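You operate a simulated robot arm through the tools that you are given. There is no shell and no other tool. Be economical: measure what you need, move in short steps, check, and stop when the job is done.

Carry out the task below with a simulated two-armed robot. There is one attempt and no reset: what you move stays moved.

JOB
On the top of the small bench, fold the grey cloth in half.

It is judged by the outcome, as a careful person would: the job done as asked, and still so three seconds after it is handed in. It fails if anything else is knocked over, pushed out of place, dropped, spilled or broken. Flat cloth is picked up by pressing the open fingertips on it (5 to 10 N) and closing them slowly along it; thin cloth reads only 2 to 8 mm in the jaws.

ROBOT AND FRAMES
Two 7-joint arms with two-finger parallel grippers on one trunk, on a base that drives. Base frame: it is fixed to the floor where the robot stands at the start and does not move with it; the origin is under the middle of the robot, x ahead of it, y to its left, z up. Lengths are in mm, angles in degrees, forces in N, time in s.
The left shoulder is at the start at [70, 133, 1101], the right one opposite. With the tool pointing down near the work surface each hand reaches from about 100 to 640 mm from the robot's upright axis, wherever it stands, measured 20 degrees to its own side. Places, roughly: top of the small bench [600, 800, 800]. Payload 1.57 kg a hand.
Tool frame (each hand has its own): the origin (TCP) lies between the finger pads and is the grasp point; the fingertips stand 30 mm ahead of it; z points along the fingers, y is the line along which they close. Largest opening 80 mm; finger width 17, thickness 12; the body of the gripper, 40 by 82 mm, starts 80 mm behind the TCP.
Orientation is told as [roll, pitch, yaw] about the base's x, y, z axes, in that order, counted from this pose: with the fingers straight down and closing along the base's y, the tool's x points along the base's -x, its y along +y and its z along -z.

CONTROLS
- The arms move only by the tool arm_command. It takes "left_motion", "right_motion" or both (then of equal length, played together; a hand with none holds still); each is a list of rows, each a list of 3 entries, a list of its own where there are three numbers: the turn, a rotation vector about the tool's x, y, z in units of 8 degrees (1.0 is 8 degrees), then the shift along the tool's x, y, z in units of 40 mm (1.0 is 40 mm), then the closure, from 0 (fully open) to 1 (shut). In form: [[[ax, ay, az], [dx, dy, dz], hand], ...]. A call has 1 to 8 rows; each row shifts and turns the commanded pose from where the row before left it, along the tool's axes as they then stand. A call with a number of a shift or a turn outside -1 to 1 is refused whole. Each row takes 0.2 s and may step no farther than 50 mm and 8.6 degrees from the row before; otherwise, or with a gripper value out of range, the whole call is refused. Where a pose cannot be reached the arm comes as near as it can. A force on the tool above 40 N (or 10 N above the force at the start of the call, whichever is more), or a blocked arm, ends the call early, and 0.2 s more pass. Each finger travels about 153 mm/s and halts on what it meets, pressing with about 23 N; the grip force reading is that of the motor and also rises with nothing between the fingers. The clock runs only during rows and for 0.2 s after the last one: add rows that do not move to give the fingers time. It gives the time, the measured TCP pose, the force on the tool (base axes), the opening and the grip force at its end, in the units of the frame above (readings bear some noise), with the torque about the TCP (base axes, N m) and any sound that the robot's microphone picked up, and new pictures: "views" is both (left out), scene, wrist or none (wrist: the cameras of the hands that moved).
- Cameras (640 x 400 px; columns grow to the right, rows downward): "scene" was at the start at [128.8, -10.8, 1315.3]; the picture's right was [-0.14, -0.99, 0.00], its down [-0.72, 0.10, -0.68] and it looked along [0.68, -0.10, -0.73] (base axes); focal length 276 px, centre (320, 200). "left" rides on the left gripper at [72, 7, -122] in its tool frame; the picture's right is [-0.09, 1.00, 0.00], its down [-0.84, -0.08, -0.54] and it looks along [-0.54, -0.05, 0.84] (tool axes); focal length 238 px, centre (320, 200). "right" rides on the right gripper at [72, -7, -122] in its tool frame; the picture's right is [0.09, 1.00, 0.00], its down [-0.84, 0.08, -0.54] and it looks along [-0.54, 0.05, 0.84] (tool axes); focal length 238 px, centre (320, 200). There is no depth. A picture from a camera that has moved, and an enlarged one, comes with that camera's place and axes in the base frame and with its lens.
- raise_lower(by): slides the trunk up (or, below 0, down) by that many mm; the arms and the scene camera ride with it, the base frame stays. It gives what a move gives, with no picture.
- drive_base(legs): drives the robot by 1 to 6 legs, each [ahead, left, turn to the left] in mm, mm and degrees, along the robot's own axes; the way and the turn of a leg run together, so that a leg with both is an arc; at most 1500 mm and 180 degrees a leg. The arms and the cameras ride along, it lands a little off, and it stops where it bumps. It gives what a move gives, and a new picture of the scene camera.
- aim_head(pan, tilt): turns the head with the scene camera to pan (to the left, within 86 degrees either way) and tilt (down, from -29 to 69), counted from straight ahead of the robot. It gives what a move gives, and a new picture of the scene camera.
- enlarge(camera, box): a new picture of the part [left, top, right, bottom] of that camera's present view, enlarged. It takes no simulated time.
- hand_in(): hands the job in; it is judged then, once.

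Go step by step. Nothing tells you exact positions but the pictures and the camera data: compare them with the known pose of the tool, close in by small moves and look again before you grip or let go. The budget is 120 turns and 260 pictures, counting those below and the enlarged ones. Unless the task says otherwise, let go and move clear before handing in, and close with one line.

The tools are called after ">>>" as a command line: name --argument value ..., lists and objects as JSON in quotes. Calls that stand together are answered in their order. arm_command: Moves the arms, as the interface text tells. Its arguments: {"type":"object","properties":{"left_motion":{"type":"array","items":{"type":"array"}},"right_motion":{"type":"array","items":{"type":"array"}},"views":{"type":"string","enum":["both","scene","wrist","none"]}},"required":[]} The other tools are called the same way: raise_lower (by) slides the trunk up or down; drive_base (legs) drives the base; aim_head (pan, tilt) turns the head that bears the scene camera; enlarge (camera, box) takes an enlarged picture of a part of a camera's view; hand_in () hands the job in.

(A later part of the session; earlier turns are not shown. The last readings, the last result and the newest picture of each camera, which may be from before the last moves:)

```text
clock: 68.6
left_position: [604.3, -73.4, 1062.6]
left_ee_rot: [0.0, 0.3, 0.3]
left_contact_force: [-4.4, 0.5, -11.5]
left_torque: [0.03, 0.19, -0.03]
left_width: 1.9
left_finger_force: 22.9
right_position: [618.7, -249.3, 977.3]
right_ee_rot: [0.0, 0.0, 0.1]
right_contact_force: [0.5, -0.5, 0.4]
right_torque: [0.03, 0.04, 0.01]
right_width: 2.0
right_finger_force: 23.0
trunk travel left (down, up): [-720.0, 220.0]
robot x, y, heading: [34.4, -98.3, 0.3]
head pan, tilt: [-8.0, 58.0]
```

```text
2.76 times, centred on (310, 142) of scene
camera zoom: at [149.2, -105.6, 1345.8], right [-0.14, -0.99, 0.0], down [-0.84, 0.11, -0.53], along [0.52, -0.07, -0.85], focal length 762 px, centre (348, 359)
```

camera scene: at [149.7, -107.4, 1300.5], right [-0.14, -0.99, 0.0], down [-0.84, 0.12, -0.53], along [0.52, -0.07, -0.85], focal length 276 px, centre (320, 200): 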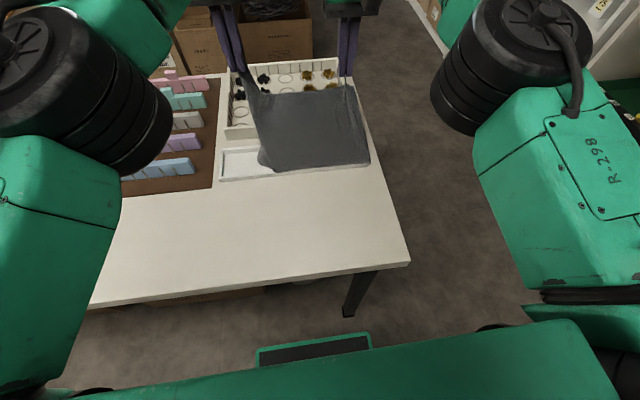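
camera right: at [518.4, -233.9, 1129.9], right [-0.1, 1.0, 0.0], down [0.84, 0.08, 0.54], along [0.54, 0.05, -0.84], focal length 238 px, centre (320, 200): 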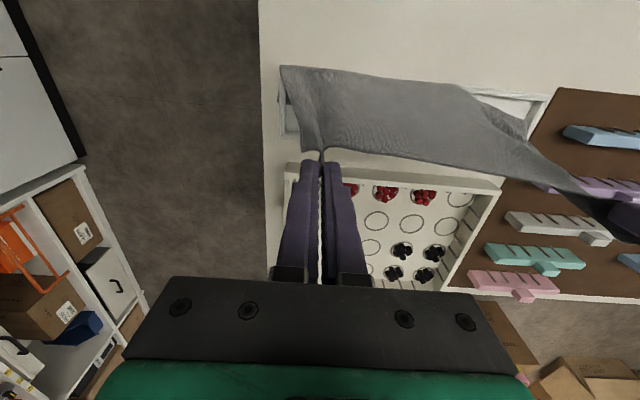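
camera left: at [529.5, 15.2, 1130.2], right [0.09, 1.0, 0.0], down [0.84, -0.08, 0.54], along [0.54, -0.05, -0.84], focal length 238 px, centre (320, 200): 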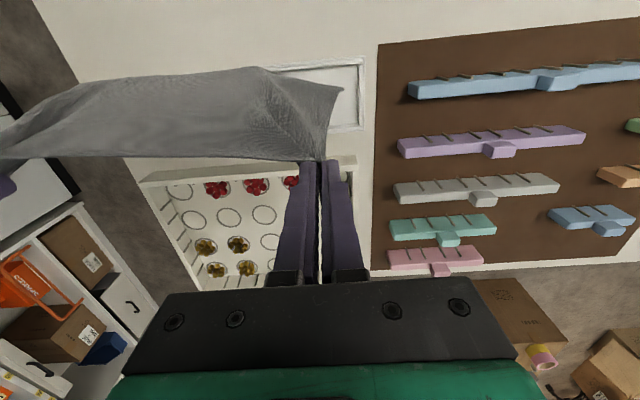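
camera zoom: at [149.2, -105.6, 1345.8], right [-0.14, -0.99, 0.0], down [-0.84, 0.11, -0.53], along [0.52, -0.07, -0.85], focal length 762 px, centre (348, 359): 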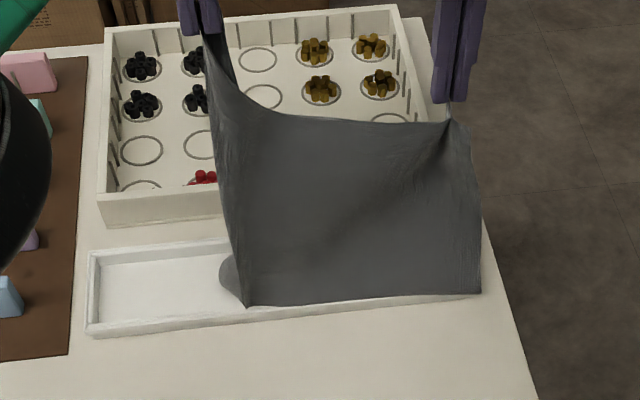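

>>> raise_lower --by 25

>>> enlarge --camera "scene" --box '[200, 70, 420, 215]'

```text
clock: 69.3
left_position: [605.0, -73.9, 1087.1]
left_ee_rot: [0.0, 0.0, 0.2]
left_contact_force: [-0.5, -0.3, -0.7]
left_torque: [-0.04, 0.01, -0.01]
left_width: 1.6
left_finger_force: 23.3
right_position: [617.8, -248.5, 999.2]
right_ee_rot: [-0.1, 0.3, 0.3]
right_contact_force: [-6.4, 0.8, -12.8]
right_torque: [0.08, 0.22, -0.01]
right_width: 1.8
right_finger_force: 22.6
trunk travel left (down, up): [-745.0, 195.0]
robot x, y, heading: [27.1, -96.3, 0.3]
head pan, tilt: [-8.0, 58.0]
```

```text
2.76 times, centred on (310, 142) of scene
camera zoom: at [150.1, -106.0, 1370.6], right [-0.14, -0.99, 0.0], down [-0.84, 0.11, -0.53], along [0.52, -0.07, -0.85], focal length 762 px, centre (348, 359)
```

zoom: 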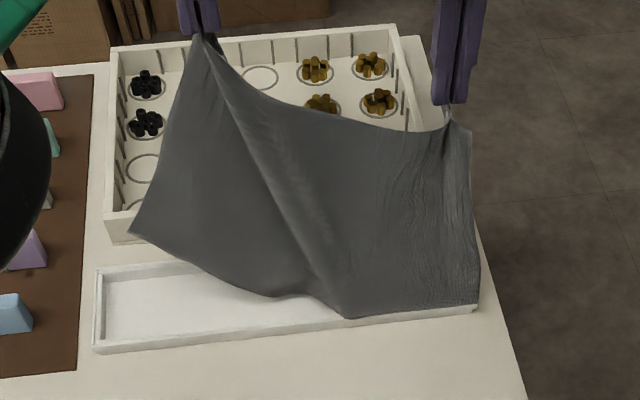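

It works: free to about the middle now. Repeating further to the right.

>>> arm_command --left_motion '[[[0, 0, 0], [0, -0.5, 0.3], 1], [[0, 0, 0], [0, -0.6, 0.3], 1], [[0, 0, 0], [0, -0.5, 0], 1], [[0, 0, 0], [0, 0, 0], 1]]' --right_motion '[[[0, 0, 0], [0, -0.5, 0.9], 1], [[0, 0, 0], [0, -0.4, 0.8], 1], [[0, 0, 0], [0, 0, 0.2], 1], [[0, 0, 0], [0, 0, 0], 1]]' --views "none"

>>> raise_lower --by 50

>>> enlarge --camera "scene" --box '[200, 90, 420, 235]'

```text
clock: 70.3
left_position: [592.3, -117.5, 1061.7]
left_ee_rot: [0.0, 0.1, 0.2]
left_contact_force: [-0.5, 0.5, -0.4]
left_torque: [0.03, 0.0, 0.02]
left_width: 1.8
left_finger_force: 23.0
left hand out of reach, approached as far as the arm can: row 1, 3
right_position: [618.8, -286.5, 924.7]
right_ee_rot: [0.1, 0.1, 0.3]
right_contact_force: [-0.4, 0.7, -0.1]
right_torque: [-0.01, 0.01, 0.02]
right_width: 1.9
right_finger_force: 23.3
trunk travel left (down, up): [-745.0, 195.0]
robot x, y, heading: [31.1, -98.9, 0.3]
head pan, tilt: [-8.0, 58.0]
```

```text
clock: 71.2
left_position: [592.2, -119.3, 1113.0]
left_ee_rot: [-0.1, 0.1, 0.2]
left_contact_force: [-0.4, -0.7, -3.7]
left_torque: [-0.02, 0.07, 0.02]
left_width: 1.9
left_finger_force: 23.1
right_position: [619.4, -288.1, 976.4]
right_ee_rot: [0.0, 0.0, 0.3]
right_contact_force: [-0.5, 1.0, -0.9]
right_torque: [0.05, -0.01, -0.01]
right_width: 2.0
right_finger_force: 23.2
trunk travel left (down, up): [-795.0, 145.0]
robot x, y, heading: [30.8, -97.5, 0.5]
head pan, tilt: [-8.0, 58.0]
```

```text
2.76 times, centred on (310, 162) of scene
camera zoom: at [148.9, -105.5, 1420.8], right [-0.14, -0.99, 0.0], down [-0.84, 0.11, -0.53], along [0.52, -0.07, -0.85], focal length 762 px, centre (348, 303)
```

zoom: 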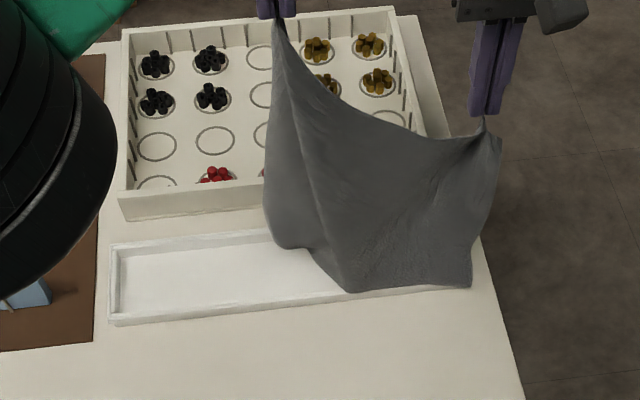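

>>> raise_lower --by 35

>>> enlarge --camera "scene" --box '[200, 90, 420, 235]'

```text
clock: 72.0
left_position: [593.6, -119.7, 1145.5]
left_ee_rot: [0.0, 0.2, 0.2]
left_contact_force: [-3.0, -2.3, -17.2]
left_torque: [-0.04, 0.17, 0.02]
left_width: 1.9
left_finger_force: 22.9
right_position: [619.7, -290.0, 1010.0]
right_ee_rot: [0.0, 0.1, 0.2]
right_contact_force: [0.2, 0.5, 1.1]
right_torque: [0.02, 0.02, 0.01]
right_width: 0.1
right_finger_force: 21.3
trunk travel left (down, up): [-830.0, 110.0]
robot x, y, heading: [29.6, -100.1, 0.3]
head pan, tilt: [-8.0, 58.0]
```

```text
2.76 times, centred on (310, 162) of scene
camera zoom: at [151.0, -107.2, 1455.6], right [-0.14, -0.99, 0.0], down [-0.84, 0.12, -0.53], along [0.52, -0.07, -0.85], focal length 762 px, centre (348, 303)
```

zoom: 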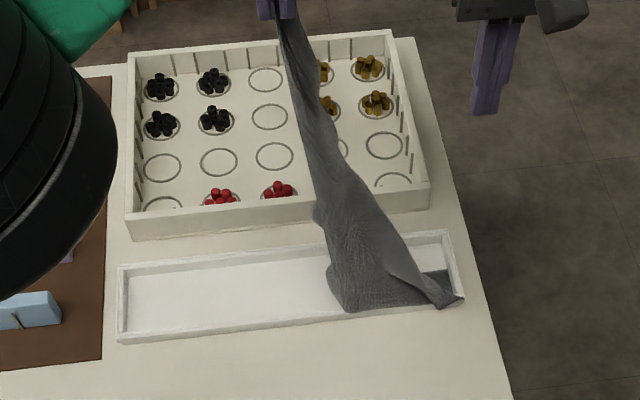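

The right grip slipped, so only the left holds cloth. I'll open the right hand and keep lifting on the left.

>>> raise_lower --by 25

>>> enlarge --camera "scene" --box '[200, 90, 420, 235]'

```text
clock: 72.7
left_position: [593.3, -120.0, 1171.2]
left_ee_rot: [0.0, 0.2, 0.1]
left_contact_force: [-1.9, -3.1, -9.9]
left_torque: [-0.1, 0.09, 0.0]
left_width: 1.9
left_finger_force: 23.2
right_position: [620.8, -289.3, 1034.3]
right_ee_rot: [0.1, 0.1, 0.2]
right_contact_force: [0.5, 0.2, 0.1]
right_torque: [0.01, 0.01, -0.02]
right_width: 0.0
right_finger_force: 21.0
trunk travel left (down, up): [-855.0, 85.0]
robot x, y, heading: [33.3, -92.4, 0.2]
head pan, tilt: [-8.0, 58.0]
```

```text
2.76 times, centred on (310, 162) of scene
camera zoom: at [150.9, -107.3, 1480.7], right [-0.14, -0.99, 0.0], down [-0.84, 0.12, -0.53], along [0.52, -0.07, -0.85], focal length 762 px, centre (348, 303)
```

zoom: 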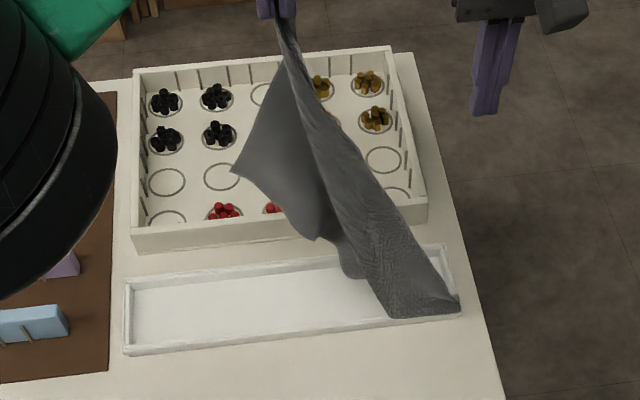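

>>> raise_lower --by 30

>>> enlarge --camera "scene" --box '[200, 90, 420, 235]'

```text
clock: 73.5
left_position: [592.5, -119.7, 1203.0]
left_ee_rot: [-0.1, 0.1, 0.2]
left_contact_force: [0.0, -2.1, -5.1]
left_torque: [-0.1, 0.04, 0.0]
left_width: 1.8
left_finger_force: 23.2
right_position: [618.0, -288.9, 1067.0]
right_ee_rot: [0.0, 0.0, 0.3]
right_contact_force: [-0.4, -0.4, -0.3]
right_torque: [0.0, -0.02, -0.01]
right_width: 0.0
right_finger_force: 21.2
trunk travel left (down, up): [-885.0, 55.0]
robot x, y, heading: [32.3, -99.7, 0.2]
head pan, tilt: [-8.0, 58.0]
```

```text
2.76 times, centred on (310, 162) of scene
camera zoom: at [148.3, -106.0, 1511.0], right [-0.14, -0.99, 0.0], down [-0.84, 0.11, -0.53], along [0.52, -0.07, -0.85], focal length 762 px, centre (348, 303)
```

zoom: 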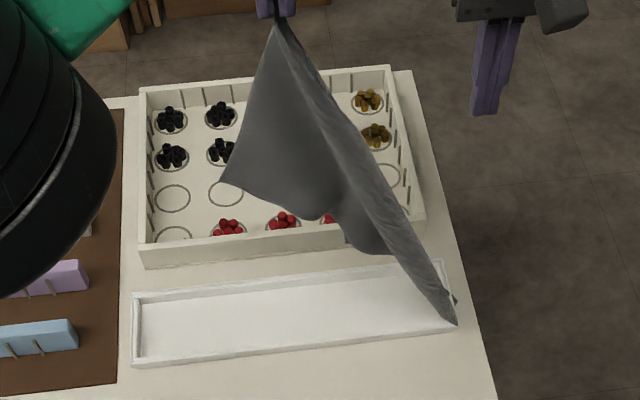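

Only the far-right corner is left. A little more lift.

>>> raise_lower --by 35

>>> enlarge --camera "scene" --box '[200, 90, 420, 235]'

```text
clock: 74.3
left_position: [595.8, -123.8, 1232.7]
left_ee_rot: [0.1, 0.3, 0.1]
left_contact_force: [-3.0, -7.9, -22.7]
left_torque: [-0.36, 0.13, 0.02]
left_width: 1.5
left_finger_force: 23.3
right_position: [621.8, -291.9, 1097.8]
right_ee_rot: [0.2, 0.1, 0.2]
right_contact_force: [0.5, 0.5, 0.0]
right_torque: [-0.01, 0.01, 0.01]
right_width: 0.0
right_finger_force: 21.0
trunk travel left (down, up): [-920.0, 20.0]
robot x, y, heading: [31.1, -98.1, 0.4]
head pan, tilt: [-8.0, 58.0]
```

```text
2.76 times, centred on (310, 162) of scene
camera zoom: at [153.1, -110.7, 1545.3], right [-0.14, -0.99, 0.0], down [-0.84, 0.12, -0.53], along [0.52, -0.07, -0.85], focal length 762 px, centre (348, 303)
```

zoom: 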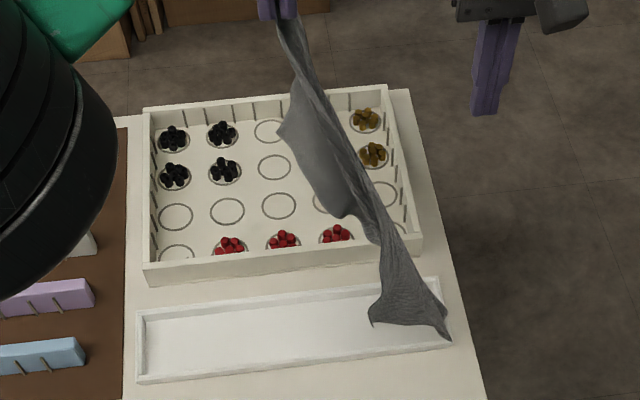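

The corner is caught at the bar's end. I'll drive 110 mm to the right so the left hand pulls straight up on it.

>>> drive_base --legs '[[0, -110, 0]]'

>>> enlarge --camera "scene" --box '[180, 80, 400, 225]'

```text
clock: 75.5
left_position: [593.8, -226.3, 1237.2]
left_ee_rot: [-0.1, 0.0, 0.2]
left_contact_force: [-1.7, 0.2, -7.8]
left_torque: [-0.06, 0.05, 0.0]
left_width: 1.9
left_finger_force: 23.0
right_position: [619.8, -395.8, 1100.9]
right_ee_rot: [-0.3, 0.0, 0.1]
right_contact_force: [-0.7, 1.6, 0.2]
right_torque: [0.0, -0.01, 0.03]
right_width: 0.2
right_finger_force: 21.2
trunk travel left (down, up): [-920.0, 20.0]
robot x, y, heading: [30.2, -207.3, 0.4]
head pan, tilt: [-8.0, 58.0]
camera scene: at [149.7, -212.4, 1545.9], right [-0.14, -0.99, 0.0], down [-0.84, 0.11, -0.53], along [0.52, -0.07, -0.85], focal length 276 px, centre (320, 200)
```

scene: 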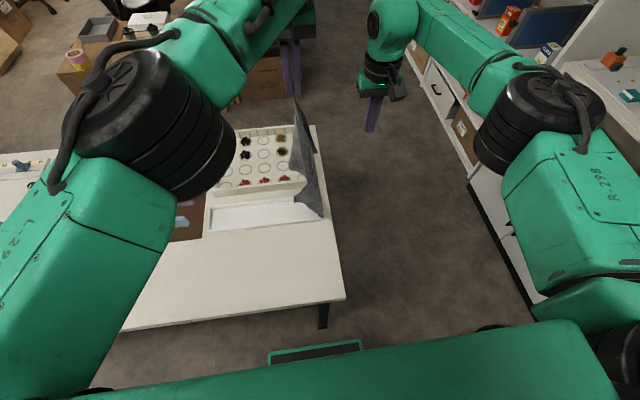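

```text
2.76 times, centred on (290, 152) of scene
camera zoom: at [149.7, -212.4, 1545.9], right [-0.14, -0.99, 0.0], down [-0.84, 0.11, -0.53], along [0.52, -0.07, -0.85], focal length 762 px, centre (403, 331)
```

zoom: 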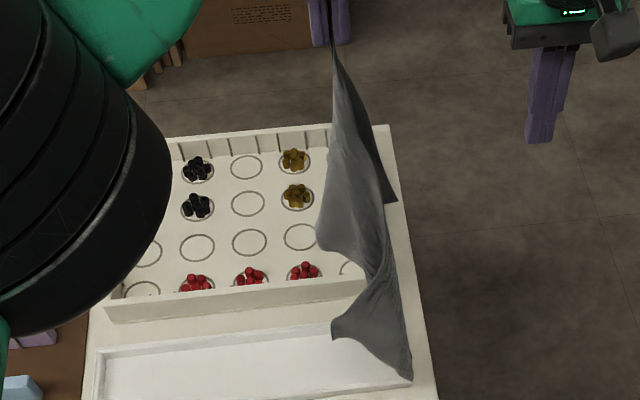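

>>> arm_command --left_motion '[[[0, 0, 0], [0.2, 0, -0.6], 1], [[0, 0, 0], [0.2, 0, -0.6], 1], [[0, 0, 0], [0, 0, 0], 1]]' --views "none"

>>> enlarge --camera "scene" --box '[180, 80, 400, 225]'

```text
clock: 76.3
left_position: [579.0, -231.6, 1283.3]
left_ee_rot: [0.1, 0.6, 0.2]
left_contact_force: [-2.5, -2.4, -31.9]
left_torque: [-0.11, 0.04, 0.03]
left_width: 1.8
left_finger_force: 23.4
left hand out of reach, approached as far as the arm can: row 1
right_position: [621.5, -402.0, 1096.8]
right_ee_rot: [0.2, 0.3, 0.3]
right_contact_force: [0.1, 0.8, 0.0]
right_torque: [-0.01, -0.02, 0.0]
right_width: 0.4
right_finger_force: 20.6
trunk travel left (down, up): [-920.0, 20.0]
robot x, y, heading: [30.3, -207.2, 0.4]
head pan, tilt: [-8.0, 58.0]
```

```text
2.76 times, centred on (290, 152) of scene
camera zoom: at [153.9, -220.7, 1545.2], right [-0.14, -0.99, 0.0], down [-0.84, 0.12, -0.53], along [0.52, -0.07, -0.85], focal length 762 px, centre (403, 331)
```

zoom: 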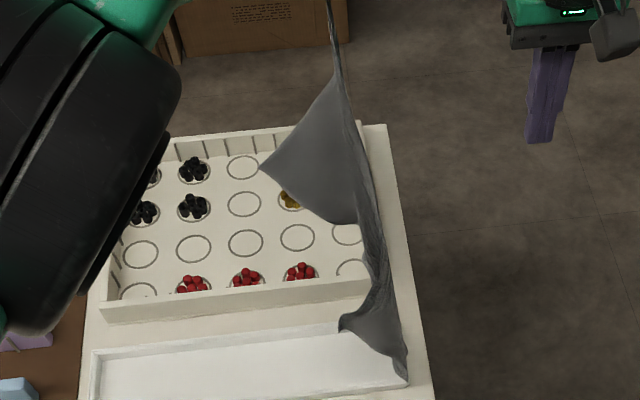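

The corner won't come with a straight-up pull. I'll lower everything, so the right hand can take hold near that corner and draw it inwards, away from the walls.

>>> arm_command --left_motion '[[[0, 0, 0], [0.3, 0.5, 0.6], 1], [[0, 0, 0], [0.3, 0.5, 0.5], 1], [[0, 0, 0], [0, 0.4, 0], 1]]' --right_motion '[[[0, 0, 0], [0, 0, 0], 0.8], [[0, 0, 0], [0, 0, 0], 0.6], [[0, 0, 0], [0, 0, 0], 0.5]]' --views "none"

>>> raise_lower --by -190

>>> aim_head --pan 3 --tilt 56

```text
clock: 77.1
left_position: [587.9, -224.8, 1295.7]
left_ee_rot: [-1.5, -1.5, 1.0]
left_contact_force: [-3.0, -2.4, -30.9]
left_torque: [-0.11, 0.38, -0.01]
left_width: 1.5
left_finger_force: 22.4
left hand out of reach, approached as far as the arm can: row 1, 2, 3
right_position: [622.1, -401.0, 1098.1]
right_ee_rot: [0.1, 0.2, 0.1]
right_contact_force: [-0.5, -0.4, -0.1]
right_torque: [-0.05, -0.01, -0.02]
right_width: 39.8
right_finger_force: 0.1
trunk travel left (down, up): [-920.0, 20.0]
robot x, y, heading: [32.2, -209.6, 0.2]
head pan, tilt: [-8.0, 58.0]
```

```text
clock: 79.2
left_position: [584.9, -224.5, 1108.5]
left_ee_rot: [-1.6, -2.0, 1.0]
left_contact_force: [-0.5, -0.2, -0.5]
left_torque: [0.02, 0.02, 0.0]
left_width: 1.4
left_finger_force: 22.4
right_position: [618.2, -400.0, 910.8]
right_ee_rot: [0.0, 0.0, 0.3]
right_contact_force: [-0.3, 0.1, 0.4]
right_torque: [0.03, 0.02, -0.02]
right_width: 40.1
right_finger_force: 0.1
trunk travel left (down, up): [-730.0, 210.0]
robot x, y, heading: [33.5, -208.7, 0.3]
head pan, tilt: [-8.0, 58.0]
```

```text
clock: 79.9
left_position: [584.3, -222.8, 1108.4]
left_ee_rot: [-1.6, -2.0, 1.0]
left_contact_force: [0.0, -0.3, -0.1]
left_torque: [-0.04, -0.02, 0.01]
left_width: 1.3
left_finger_force: 22.8
right_position: [618.5, -399.9, 910.7]
right_ee_rot: [0.0, 0.1, 0.2]
right_contact_force: [0.3, 0.0, -0.2]
right_torque: [0.0, 0.02, 0.0]
right_width: 40.1
right_finger_force: 0.1
trunk travel left (down, up): [-730.0, 210.0]
robot x, y, heading: [29.2, -209.9, 0.0]
head pan, tilt: [3.0, 56.0]
camera scene: at [151.0, -204.2, 1358.4], right [0.05, -1.0, 0.0], down [-0.83, -0.05, -0.56], along [0.56, 0.03, -0.83], focal length 276 px, centre (320, 200)
```

scene: 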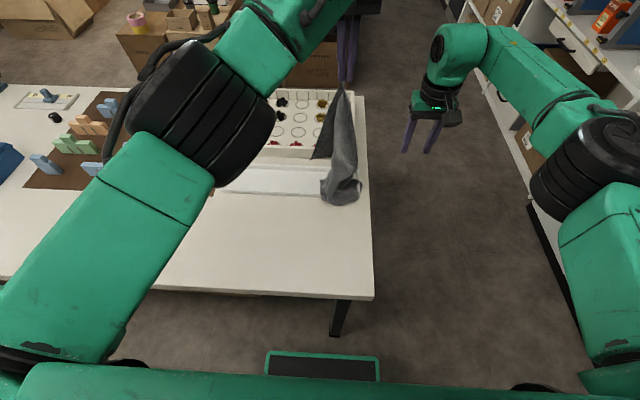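

>>> arm_command --left_motion '[[[0.2, 0.25, 0], [0, 0.5, 0], 1], [[0, 0, 0], [0, 0.8, 0], 1], [[0, 0, 0], [0, 0.7, 0.3], 1], [[0, 0, 0], [0, 0, 0], 1]]' --views "none"

>>> enlarge --camera "scene" --box '[240, 80, 400, 220]'

>>> enlarge --camera "right" --box '[240, 0, 640, 250]'

```text
clock: 80.9
left_position: [581.6, -144.1, 1093.5]
left_ee_rot: [-3.1, 0.0, 0.8]
left_contact_force: [0.4, 0.3, 0.5]
left_torque: [-0.03, 0.0, 0.02]
left_width: 1.6
left_finger_force: 23.4
right_position: [617.7, -400.3, 910.6]
right_ee_rot: [0.0, 0.0, 0.2]
right_contact_force: [-0.2, -0.2, -0.1]
right_torque: [0.06, 0.01, 0.02]
right_width: 40.2
right_finger_force: 0.0
trunk travel left (down, up): [-730.0, 210.0]
robot x, y, heading: [30.3, -207.8, 0.2]
head pan, tilt: [3.0, 56.0]
```

```text
2.86 times, centred on (320, 150) of scene
camera zoom: at [151.1, -204.9, 1358.4], right [0.06, -1.0, 0.0], down [-0.83, -0.05, -0.56], along [0.56, 0.03, -0.83], focal length 790 px, centre (320, 343)
```

zoom: 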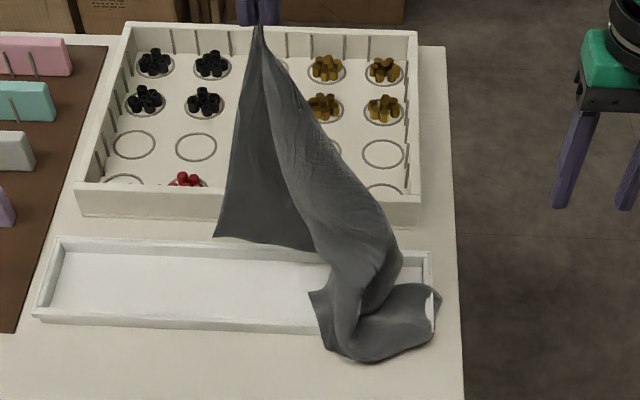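

```text
1.60 times, centred on (440, 125) of right
camera zoom: at [545.1, -407.8, 1033.6], right [-0.1, 1.0, 0.0], down [0.84, 0.08, 0.54], along [0.54, 0.05, -0.84], focal length 381 px, centre (128, 320)
```

zoom: 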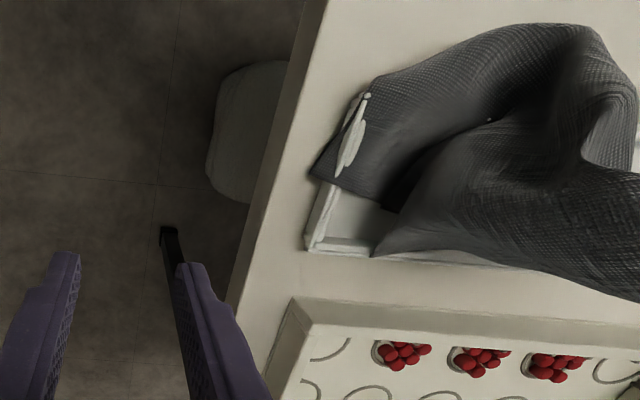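

Now the snag is clear: the far-right corner of the cloth lies just outside the frame's right end wall. It needs lifting from outside, so I'll shift the base and left hand to the right, then raise.

>>> drive_base --legs '[[0, -120, 0]]'

>>> arm_command --left_motion '[[[0.35, 0, 0], [0, -0.6, 0], 1], [[0, 0, 0], [0, -0.6, 0], 1], [[0, 0, 0], [0, -0.6, 0], 1], [[0, 0, 0], [0, 0, 0], 1]]' --views "none"

>>> raise_lower --by 90

>>> aim_head --pan 18 --tilt 56

```text
clock: 82.2
left_position: [582.1, -267.3, 1094.9]
left_ee_rot: [-3.1, 0.1, 0.8]
left_contact_force: [1.3, -0.8, 0.5]
left_torque: [-0.01, 0.02, 0.02]
left_width: 1.5
left_finger_force: 22.8
right_position: [617.4, -524.0, 911.1]
right_ee_rot: [-0.1, 0.0, 0.2]
right_contact_force: [0.9, 0.0, 0.8]
right_torque: [0.0, -0.01, -0.01]
right_width: 39.8
right_finger_force: 0.1
trunk travel left (down, up): [-730.0, 210.0]
robot x, y, heading: [30.3, -336.0, -0.3]
head pan, tilt: [3.0, 56.0]
camera scene: at [151.3, -326.9, 1358.4], right [0.05, -1.0, 0.0], down [-0.83, -0.05, -0.56], along [0.56, 0.03, -0.83], focal length 276 px, centre (320, 200)
```

scene: 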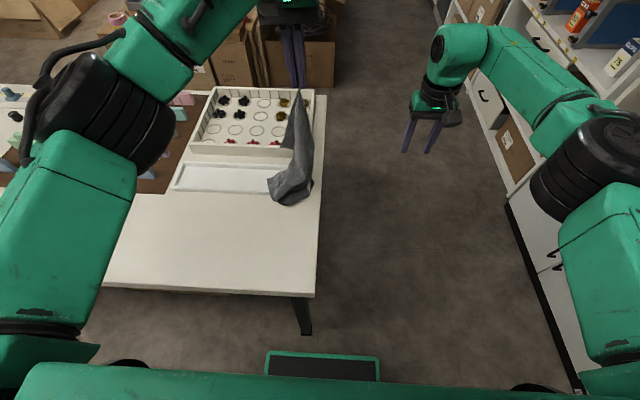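

```text
clock: 83.2
left_position: [582.7, -340.6, 1101.1]
left_ee_rot: [-6.0, 0.0, 0.8]
left_contact_force: [-0.3, -0.2, -0.2]
left_torque: [-0.02, 0.01, 0.02]
left_width: 1.7
left_finger_force: 22.7
right_position: [618.9, -522.7, 911.1]
right_ee_rot: [0.0, 0.0, 0.1]
right_contact_force: [0.1, -0.2, -0.7]
right_torque: [-0.01, 0.01, 0.05]
right_width: 40.1
right_finger_force: 0.1
trunk travel left (down, up): [-730.0, 210.0]
robot x, y, heading: [28.0, -330.8, 0.0]
head pan, tilt: [3.0, 56.0]
```

```text
clock: 84.4
left_position: [583.0, -340.4, 1190.5]
left_ee_rot: [-6.1, 0.1, 0.9]
left_contact_force: [-0.2, -0.6, 0.2]
left_torque: [0.02, -0.01, -0.04]
left_width: 1.6
left_finger_force: 22.8
right_position: [618.0, -524.6, 1000.6]
right_ee_rot: [0.0, 0.0, 0.2]
right_contact_force: [0.5, -0.3, -0.3]
right_torque: [-0.01, 0.0, -0.01]
right_width: 40.0
right_finger_force: 0.0
trunk travel left (down, up): [-820.0, 120.0]
robot x, y, heading: [30.2, -332.3, 0.1]
head pan, tilt: [3.0, 56.0]
```

```text
clock: 85.2
left_position: [584.4, -341.0, 1188.8]
left_ee_rot: [-5.9, 0.0, 0.8]
left_contact_force: [1.4, -0.1, 0.1]
left_torque: [0.01, 0.0, 0.01]
left_width: 1.5
left_finger_force: 23.1
right_position: [619.0, -524.4, 1001.0]
right_ee_rot: [0.0, 0.1, 0.2]
right_contact_force: [0.0, -0.1, 0.1]
right_torque: [-0.03, 0.02, 0.01]
right_width: 40.0
right_finger_force: 0.1
trunk travel left (down, up): [-820.0, 120.0]
robot x, y, heading: [31.0, -335.0, -0.1]
head pan, tilt: [18.0, 56.0]
camera scene: at [148.1, -310.3, 1448.4], right [0.31, -0.95, 0.0], down [-0.79, -0.26, -0.56], along [0.53, 0.17, -0.83], focal length 276 px, centre (320, 200)
```

scene: 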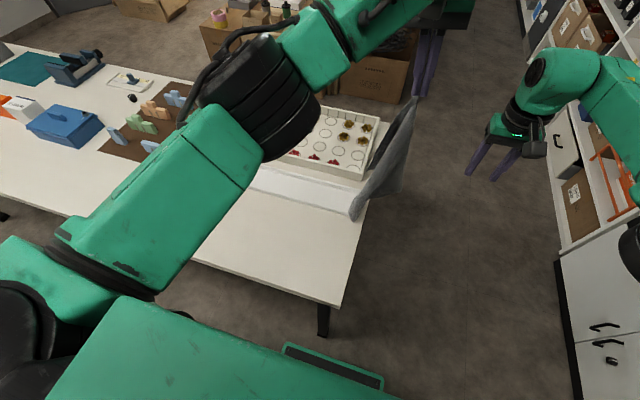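

The cloth now hangs from the left hand just past the bench's end, with almost no tension. A bit more height.

>>> raise_lower --by 70

>>> enlarge --camera "scene" --box '[280, 80, 480, 260]'

```text
clock: 86.2
left_position: [584.1, -339.6, 1258.6]
left_ee_rot: [-6.0, 0.1, 0.8]
left_contact_force: [-1.5, 1.8, -6.6]
left_torque: [0.07, 0.09, 0.01]
left_width: 1.8
left_finger_force: 22.6
right_position: [619.0, -524.8, 1070.7]
right_ee_rot: [0.0, 0.0, 0.1]
right_contact_force: [0.1, 0.0, 0.5]
right_torque: [-0.01, -0.03, 0.01]
right_width: 40.2
right_finger_force: 0.0
trunk travel left (down, up): [-890.0, 50.0]
robot x, y, heading: [28.3, -334.0, 0.2]
head pan, tilt: [18.0, 56.0]
```

```text
2.22 times, centred on (380, 170) of scene
camera zoom: at [149.7, -309.6, 1518.1], right [0.31, -0.95, 0.0], down [-0.79, -0.26, -0.56], along [0.53, 0.17, -0.83], focal length 614 px, centre (187, 267)
```

zoom: 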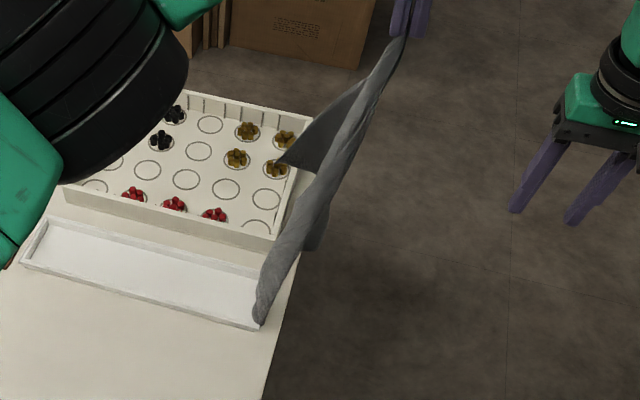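

>>> raise_lower --by 40

>>> enlarge --camera "scene" --box '[320, 130, 400, 220]'

```text
clock: 87.1
left_position: [588.7, -338.0, 1295.7]
left_ee_rot: [-6.0, 0.4, 0.9]
left_contact_force: [-2.0, 5.4, -28.8]
left_torque: [0.3, 0.29, 0.04]
left_width: 1.4
left_finger_force: 23.2
right_position: [622.7, -522.3, 1107.9]
right_ee_rot: [-0.1, 0.3, 0.3]
right_contact_force: [0.4, 0.2, -0.3]
right_torque: [0.03, 0.02, 0.01]
right_width: 39.8
right_finger_force: 0.0
trunk travel left (down, up): [-930.0, 10.0]
robot x, y, heading: [32.0, -335.7, -0.1]
head pan, tilt: [18.0, 56.0]
```

```text
4.44 times, centred on (360, 175) of scene
camera zoom: at [154.1, -308.0, 1557.6], right [0.31, -0.95, 0.0], down [-0.79, -0.26, -0.56], along [0.53, 0.17, -0.83], focal length 1228 px, centre (142, 311)
```

zoom: 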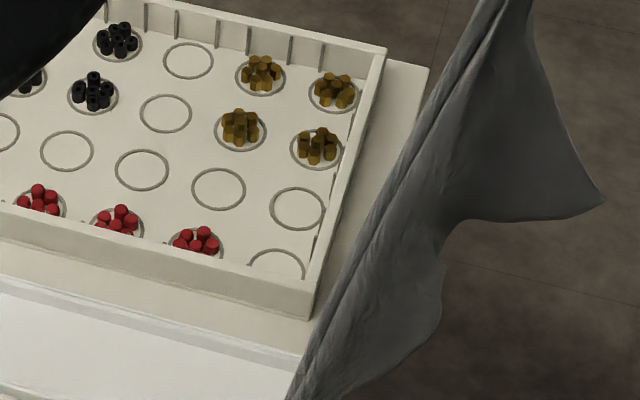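

>>> enlarge --camera "scene" --box '[325, 190, 385, 235]'

>>> enlarge --camera "right" --box '[400, 0, 640, 150]'

```text
8.89 times, centred on (355, 212) of scene
camera zoom: at [154.1, -308.0, 1557.6], right [0.31, -0.95, 0.0], down [-0.79, -0.26, -0.56], along [0.53, 0.17, -0.83], focal length 2457 px, centre (9, 89)
```

zoom: 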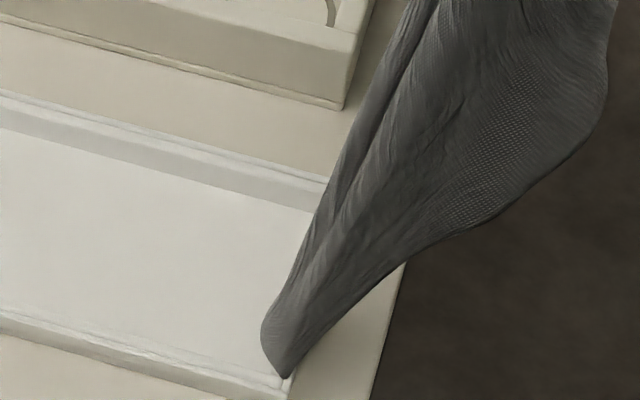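

```text
2.67 times, centred on (520, 75) of right
camera zoom: at [549.8, -530.1, 1231.6], right [-0.1, 1.0, 0.0], down [0.84, 0.08, 0.54], along [0.54, 0.05, -0.84], focal length 636 px, centre (-213, 533)
```

zoom: 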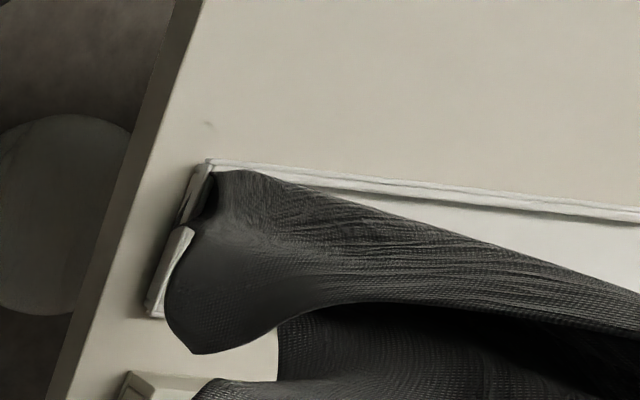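

The corner is still held at the frame's right-front corner. I'll pull it from farther outside at a flatter angle: lower the trunk and drive 120 mm right.

>>> raise_lower --by -150

>>> drive_base --legs '[[0, -120, 0]]'

>>> raise_lower --by 50

>>> enlarge --camera "scene" --box '[240, 80, 440, 260]'

```text
clock: 88.8
left_position: [582.9, -339.5, 1150.2]
left_ee_rot: [-6.0, 0.1, 0.8]
left_contact_force: [-0.8, -0.6, 0.0]
left_torque: [0.01, 0.0, 0.02]
left_width: 1.2
left_finger_force: 22.5
right_position: [618.3, -524.4, 960.5]
right_ee_rot: [0.0, -0.1, 0.2]
right_contact_force: [-0.3, 0.4, 0.1]
right_torque: [0.0, 0.02, 0.0]
right_width: 39.9
right_finger_force: 0.0
trunk travel left (down, up): [-780.0, 160.0]
robot x, y, heading: [28.9, -332.7, 0.2]
head pan, tilt: [18.0, 56.0]
```

```text
clock: 90.1
left_position: [583.2, -457.5, 1149.5]
left_ee_rot: [-6.0, -0.1, 0.9]
left_contact_force: [0.0, 1.0, -0.1]
left_torque: [0.03, -0.01, -0.03]
left_width: 1.6
left_finger_force: 23.1
right_position: [619.0, -642.1, 961.0]
right_ee_rot: [-0.1, -0.1, 0.3]
right_contact_force: [0.2, 0.1, -0.5]
right_torque: [-0.02, 0.01, -0.02]
right_width: 40.1
right_finger_force: 0.1
trunk travel left (down, up): [-780.0, 160.0]
robot x, y, heading: [30.1, -453.5, 0.2]
head pan, tilt: [18.0, 56.0]
camera scene: at [148.1, -427.3, 1408.4], right [0.31, -0.95, 0.0], down [-0.79, -0.26, -0.56], along [0.53, 0.17, -0.83], focal length 276 px, centre (320, 200)
```

scene: 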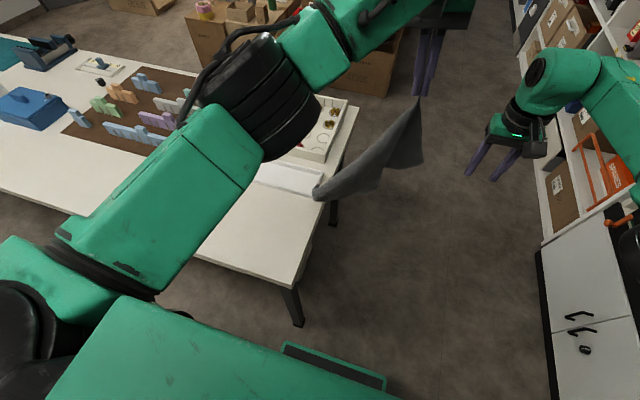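

```text
clock: 91.0
left_position: [584.6, -458.6, 1200.1]
left_ee_rot: [-6.0, 0.0, 1.0]
left_contact_force: [0.5, 0.5, -1.8]
left_torque: [0.04, 0.0, 0.02]
left_width: 1.5
left_finger_force: 22.8
right_position: [618.5, -642.0, 1010.8]
right_ee_rot: [0.0, -0.1, 0.3]
right_contact_force: [0.4, -0.2, 0.3]
right_torque: [0.01, 0.01, 0.01]
right_width: 40.0
right_finger_force: 0.0
trunk travel left (down, up): [-830.0, 110.0]
robot x, y, heading: [29.6, -452.1, 0.3]
head pan, tilt: [18.0, 56.0]
```

```text
2.22 times, centred on (340, 170) of scene
camera zoom: at [149.1, -428.8, 1458.3], right [0.31, -0.95, 0.0], down [-0.79, -0.26, -0.56], along [0.53, 0.17, -0.83], focal length 614 px, centre (276, 267)
```

zoom: 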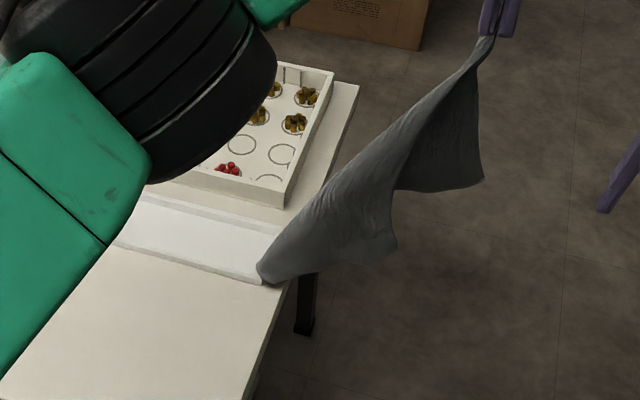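

>>> raise_lower --by 40

>>> enlarge --camera "scene" --box '[240, 100, 440, 260]'

```text
clock: 91.8
left_position: [585.5, -456.2, 1238.2]
left_ee_rot: [-6.0, 0.1, 1.0]
left_contact_force: [-0.8, 4.4, -12.3]
left_torque: [0.26, 0.11, 0.02]
left_width: 1.7
left_finger_force: 22.9
right_position: [620.7, -641.2, 1050.7]
right_ee_rot: [0.0, 0.1, 0.3]
right_contact_force: [0.1, -0.1, 0.4]
right_torque: [-0.01, 0.0, 0.02]
right_width: 39.8
right_finger_force: 0.1
trunk travel left (down, up): [-870.0, 70.0]
robot x, y, heading: [31.7, -453.6, 0.2]
head pan, tilt: [18.0, 56.0]
```

```text
2.50 times, centred on (340, 180) of scene
camera zoom: at [150.9, -426.5, 1498.0], right [0.31, -0.95, 0.0], down [-0.79, -0.26, -0.56], along [0.53, 0.17, -0.83], focal length 691 px, centre (270, 250)
```

zoom: 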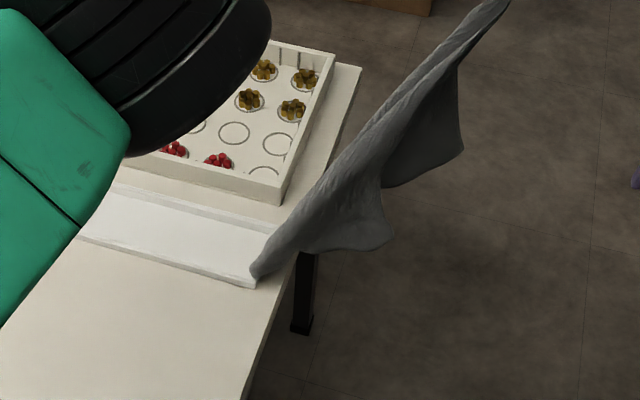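

Now the catch seems to be on the inner side, so the outer vertices may have come over. I'll swing back to the left and pull from the inside again.

>>> raise_lower --by -110

>>> drive_base --legs '[[0, 300, 0]]'

>>> enlarge --camera "right" --box '[260, 0, 640, 240]'

>>> raise_lower --by 50

>>> enlarge --camera "scene" --box '[280, 100, 480, 260]'

```text
clock: 93.2
left_position: [582.6, -458.6, 1130.3]
left_ee_rot: [-6.0, 0.0, 0.9]
left_contact_force: [-0.1, -0.3, -0.4]
left_torque: [-0.02, -0.01, 0.02]
left_width: 1.3
left_finger_force: 22.8
right_position: [617.3, -643.4, 940.6]
right_ee_rot: [0.1, 0.0, 0.4]
right_contact_force: [0.2, -0.6, -0.5]
right_torque: [-0.02, 0.04, 0.01]
right_width: 40.3
right_finger_force: 0.2
trunk travel left (down, up): [-760.0, 180.0]
robot x, y, heading: [26.8, -450.3, 0.3]
head pan, tilt: [18.0, 56.0]
```

```text
clock: 95.3
left_position: [582.9, -156.1, 1129.5]
left_ee_rot: [-5.9, 0.0, 0.8]
left_contact_force: [-0.7, -0.1, -0.7]
left_torque: [0.01, -0.03, -0.02]
left_width: 1.5
left_finger_force: 22.9
right_position: [616.9, -340.7, 940.1]
right_ee_rot: [0.1, -0.1, 0.2]
right_contact_force: [0.3, 0.3, -0.1]
right_torque: [0.01, 0.04, 0.0]
right_width: 40.1
right_finger_force: 0.1
trunk travel left (down, up): [-760.0, 180.0]
robot x, y, heading: [30.5, -149.1, 0.1]
head pan, tilt: [18.0, 56.0]
camera scene: at [147.5, -127.2, 1388.4], right [0.31, -0.95, 0.0], down [-0.79, -0.26, -0.56], along [0.53, 0.17, -0.83], focal length 276 px, centre (320, 200)
```

scene: 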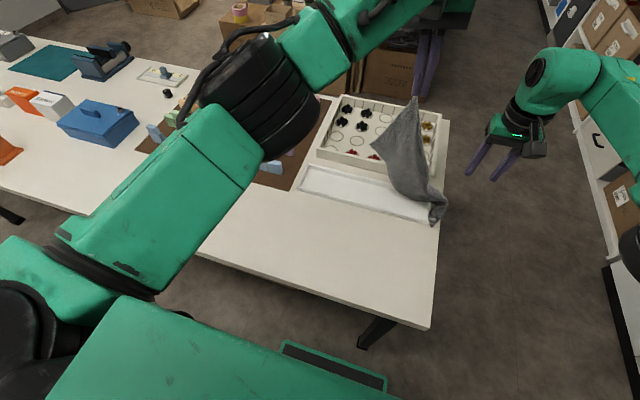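

```text
1.67 times, centred on (450, 120) of right
camera zoom: at [544.7, -348.2, 1063.5], right [-0.1, 1.0, 0.0], down [0.84, 0.08, 0.54], along [0.54, 0.05, -0.84], focal length 397 px, centre (103, 333)
```

zoom: 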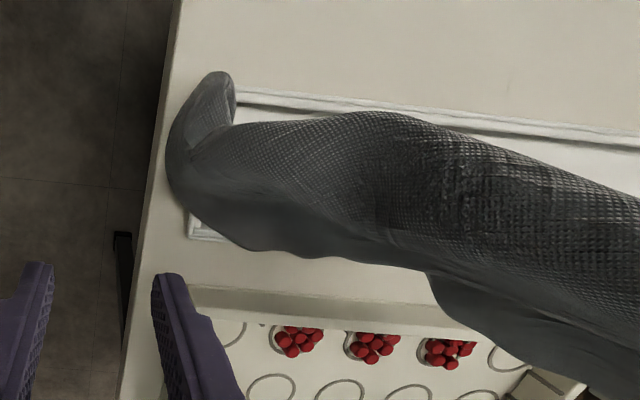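

```text
clock: 96.2
left_position: [583.4, -155.2, 1179.5]
left_ee_rot: [-6.1, 0.0, 0.8]
left_contact_force: [0.5, 0.9, 0.5]
left_torque: [0.0, -0.04, 0.0]
left_width: 1.6
left_finger_force: 23.0
right_position: [616.7, -341.1, 990.6]
right_ee_rot: [0.0, 0.1, 0.2]
right_contact_force: [0.7, 0.0, 0.5]
right_torque: [-0.03, -0.01, 0.01]
right_width: 40.0
right_finger_force: 0.1
trunk travel left (down, up): [-810.0, 130.0]
robot x, y, heading: [30.0, -147.7, 0.3]
head pan, tilt: [18.0, 56.0]
```

```text
2.50 times, centred on (380, 180) of scene
camera zoom: at [147.8, -125.9, 1438.4], right [0.31, -0.95, 0.0], down [-0.79, -0.26, -0.56], along [0.53, 0.17, -0.83], focal length 691 px, centre (170, 250)
```

zoom: 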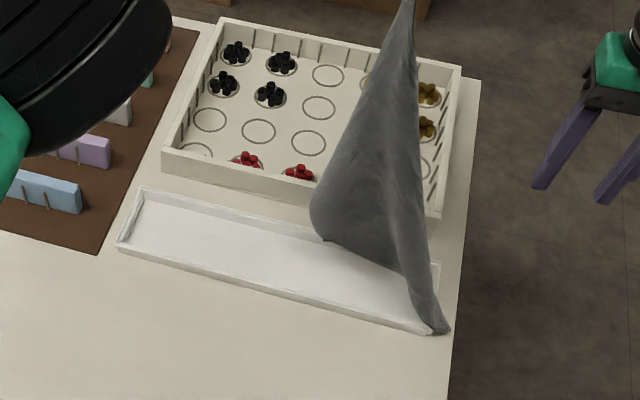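

The corner now shows outside the frame's front-right corner. Raising to test if it's free.

>>> raise_lower --by 50

>>> enlarge --camera "scene" --box '[280, 100, 480, 260]'

>>> enlarge --camera "right" --box '[260, 0, 640, 240]'

```text
clock: 97.1
left_position: [583.9, -155.4, 1228.5]
left_ee_rot: [-5.8, 0.1, 0.9]
left_contact_force: [-0.1, -1.2, -1.9]
left_torque: [0.0, 0.02, -0.02]
left_width: 1.8
left_finger_force: 22.6
right_position: [617.2, -340.2, 1040.9]
right_ee_rot: [0.1, 0.1, 0.2]
right_contact_force: [-0.6, -0.3, -0.5]
right_torque: [0.02, 0.0, 0.01]
right_width: 40.1
right_finger_force: 0.1
trunk travel left (down, up): [-860.0, 80.0]
robot x, y, heading: [32.5, -147.3, 0.0]
head pan, tilt: [18.0, 56.0]
```

```text
2.50 times, centred on (380, 180) of scene
camera zoom: at [148.2, -126.2, 1488.3], right [0.31, -0.95, 0.0], down [-0.79, -0.26, -0.56], along [0.53, 0.17, -0.83], focal length 691 px, centre (170, 250)
```

zoom: 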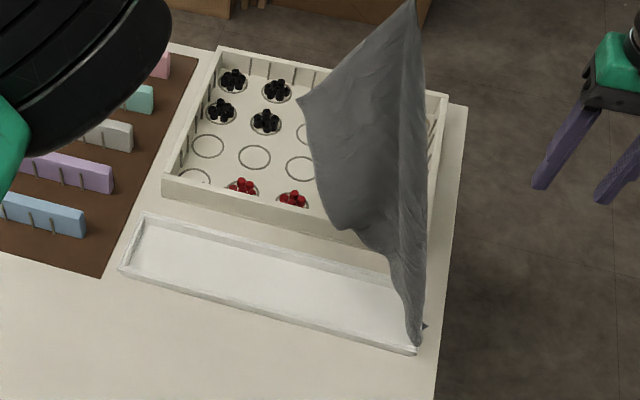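

```text
1.67 times, centred on (450, 120) of right
camera zoom: at [545.2, -347.4, 1163.4], right [-0.1, 1.0, 0.0], down [0.84, 0.08, 0.54], along [0.54, 0.05, -0.84], focal length 397 px, centre (103, 333)
```

zoom: 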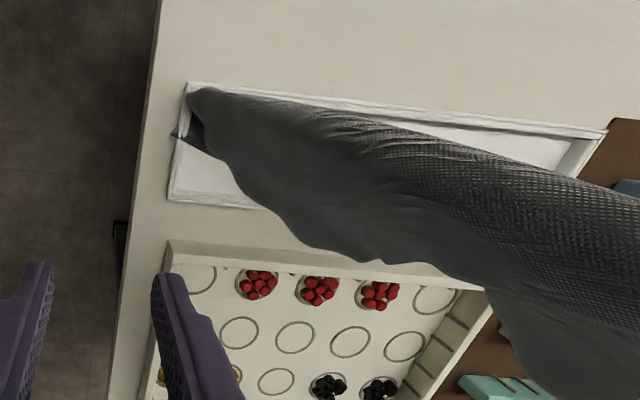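

Only a small tip is left outside the right wall at about [580, -288]. I'll straddle the wall there with the right fingers, pinch that tip and slide it up over the wall.

>>> arm_command --right_motion '[[[0, 0, 0], [0.5, 0.7, 0.5], 0.4], [[0, 0, 0], [0.43, 0.72, 0.7], 0.4], [[0, 0, 0], [0, 0, 0.9], 0.4], [[0, 0, 0], [0, 0, 0.9], 0.4], [[0, 0, 0], [0, 0, 0.9], 0.4], [[0, 0, 0], [0, 0, 0], 0.4]]' --views "wrist"

>>> enlarge --camera "right" --box '[200, 60, 440, 300]'

```text
clock: 98.5
left_position: [582.9, -155.5, 1231.7]
left_ee_rot: [-5.9, 0.0, 1.0]
left_contact_force: [-0.8, -0.7, -1.7]
left_torque: [-0.01, 0.0, -0.01]
left_width: 1.6
left_finger_force: 23.2
right_position: [582.1, -285.1, 884.2]
right_ee_rot: [0.1, -0.1, 0.3]
right_contact_force: [0.2, -1.0, 0.2]
right_torque: [0.0, -0.03, 0.01]
right_width: 48.1
right_finger_force: 0.1
trunk travel left (down, up): [-860.0, 80.0]
robot x, y, heading: [24.1, -146.2, 0.1]
head pan, tilt: [18.0, 56.0]
camera right: at [508.0, -293.2, 1007.2], right [-0.1, 1.0, 0.0], down [0.84, 0.08, 0.54], along [0.54, 0.05, -0.84], focal length 238 px, centre (320, 200)
```

right: 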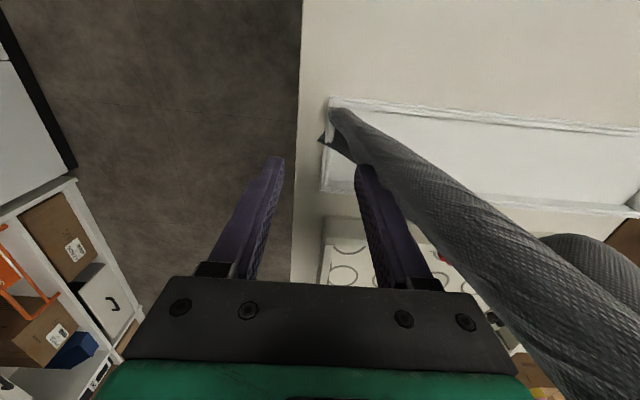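

```text
1.67 times, centred on (320, 180) of right
camera zoom: at [508.0, -293.2, 1007.2], right [-0.1, 1.0, 0.0], down [0.84, 0.08, 0.54], along [0.54, 0.05, -0.84], focal length 397 px, centre (320, 233)
```

zoom: 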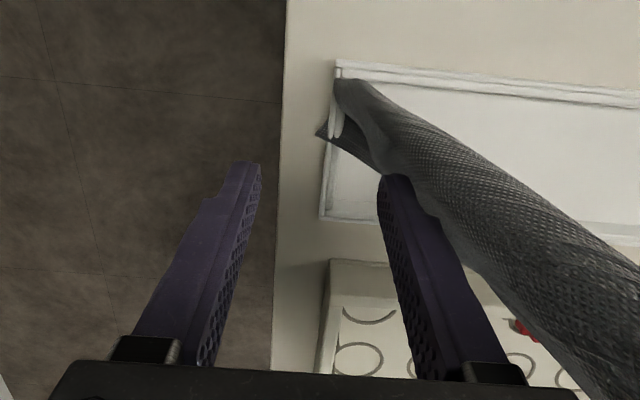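

>>> arm_command --right_motion '[[[0, 0, 0], [0, 0.1, 0.5], 0.4], [[0, 0, 0], [0, 0, 0.5], 0.4], [[0, 0, 0], [0, 0, 0.4], 0.4], [[0, 0, 0], [0, 0, 0.25], 0.4], [[0, 0, 0], [0, 0, 0], 0.4]]' --views "none"

>>> enlarge --camera "right" --box '[200, 60, 440, 300]'

>>> enlarge --camera "scene" --box '[350, 150, 430, 230]'

```text
clock: 99.7
left_position: [583.0, -156.0, 1229.4]
left_ee_rot: [-6.0, 0.0, 0.9]
left_contact_force: [0.2, -0.7, -3.7]
left_torque: [0.03, 0.05, -0.03]
left_width: 1.4
left_finger_force: 22.7
right_position: [570.8, -276.5, 831.0]
right_ee_rot: [0.0, -0.1, 0.2]
right_contact_force: [0.1, -1.0, 2.7]
right_torque: [0.07, -0.01, 0.0]
right_width: 47.2
right_finger_force: 0.0
right hand out of reach, approached as far as the arm can: row 3, 4
trunk travel left (down, up): [-860.0, 80.0]
robot x, y, heading: [24.8, -146.5, -0.1]
head pan, tilt: [18.0, 56.0]
```

```text
1.67 times, centred on (320, 180) of right
camera zoom: at [498.5, -283.9, 953.1], right [-0.1, 1.0, 0.0], down [0.84, 0.08, 0.54], along [0.54, 0.05, -0.84], focal length 397 px, centre (320, 233)
```

zoom: 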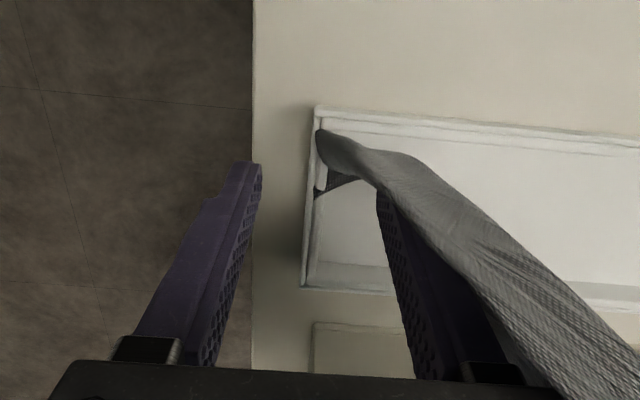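

```text
5.00 times, centred on (390, 190) of scene
camera zoom: at [147.7, -126.0, 1488.4], right [0.31, -0.95, 0.0], down [-0.79, -0.26, -0.56], along [0.53, 0.17, -0.83], focal length 1382 px, centre (-30, 250)
```

zoom: 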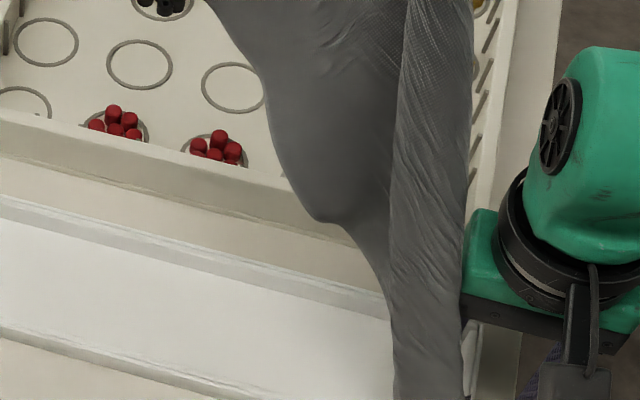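

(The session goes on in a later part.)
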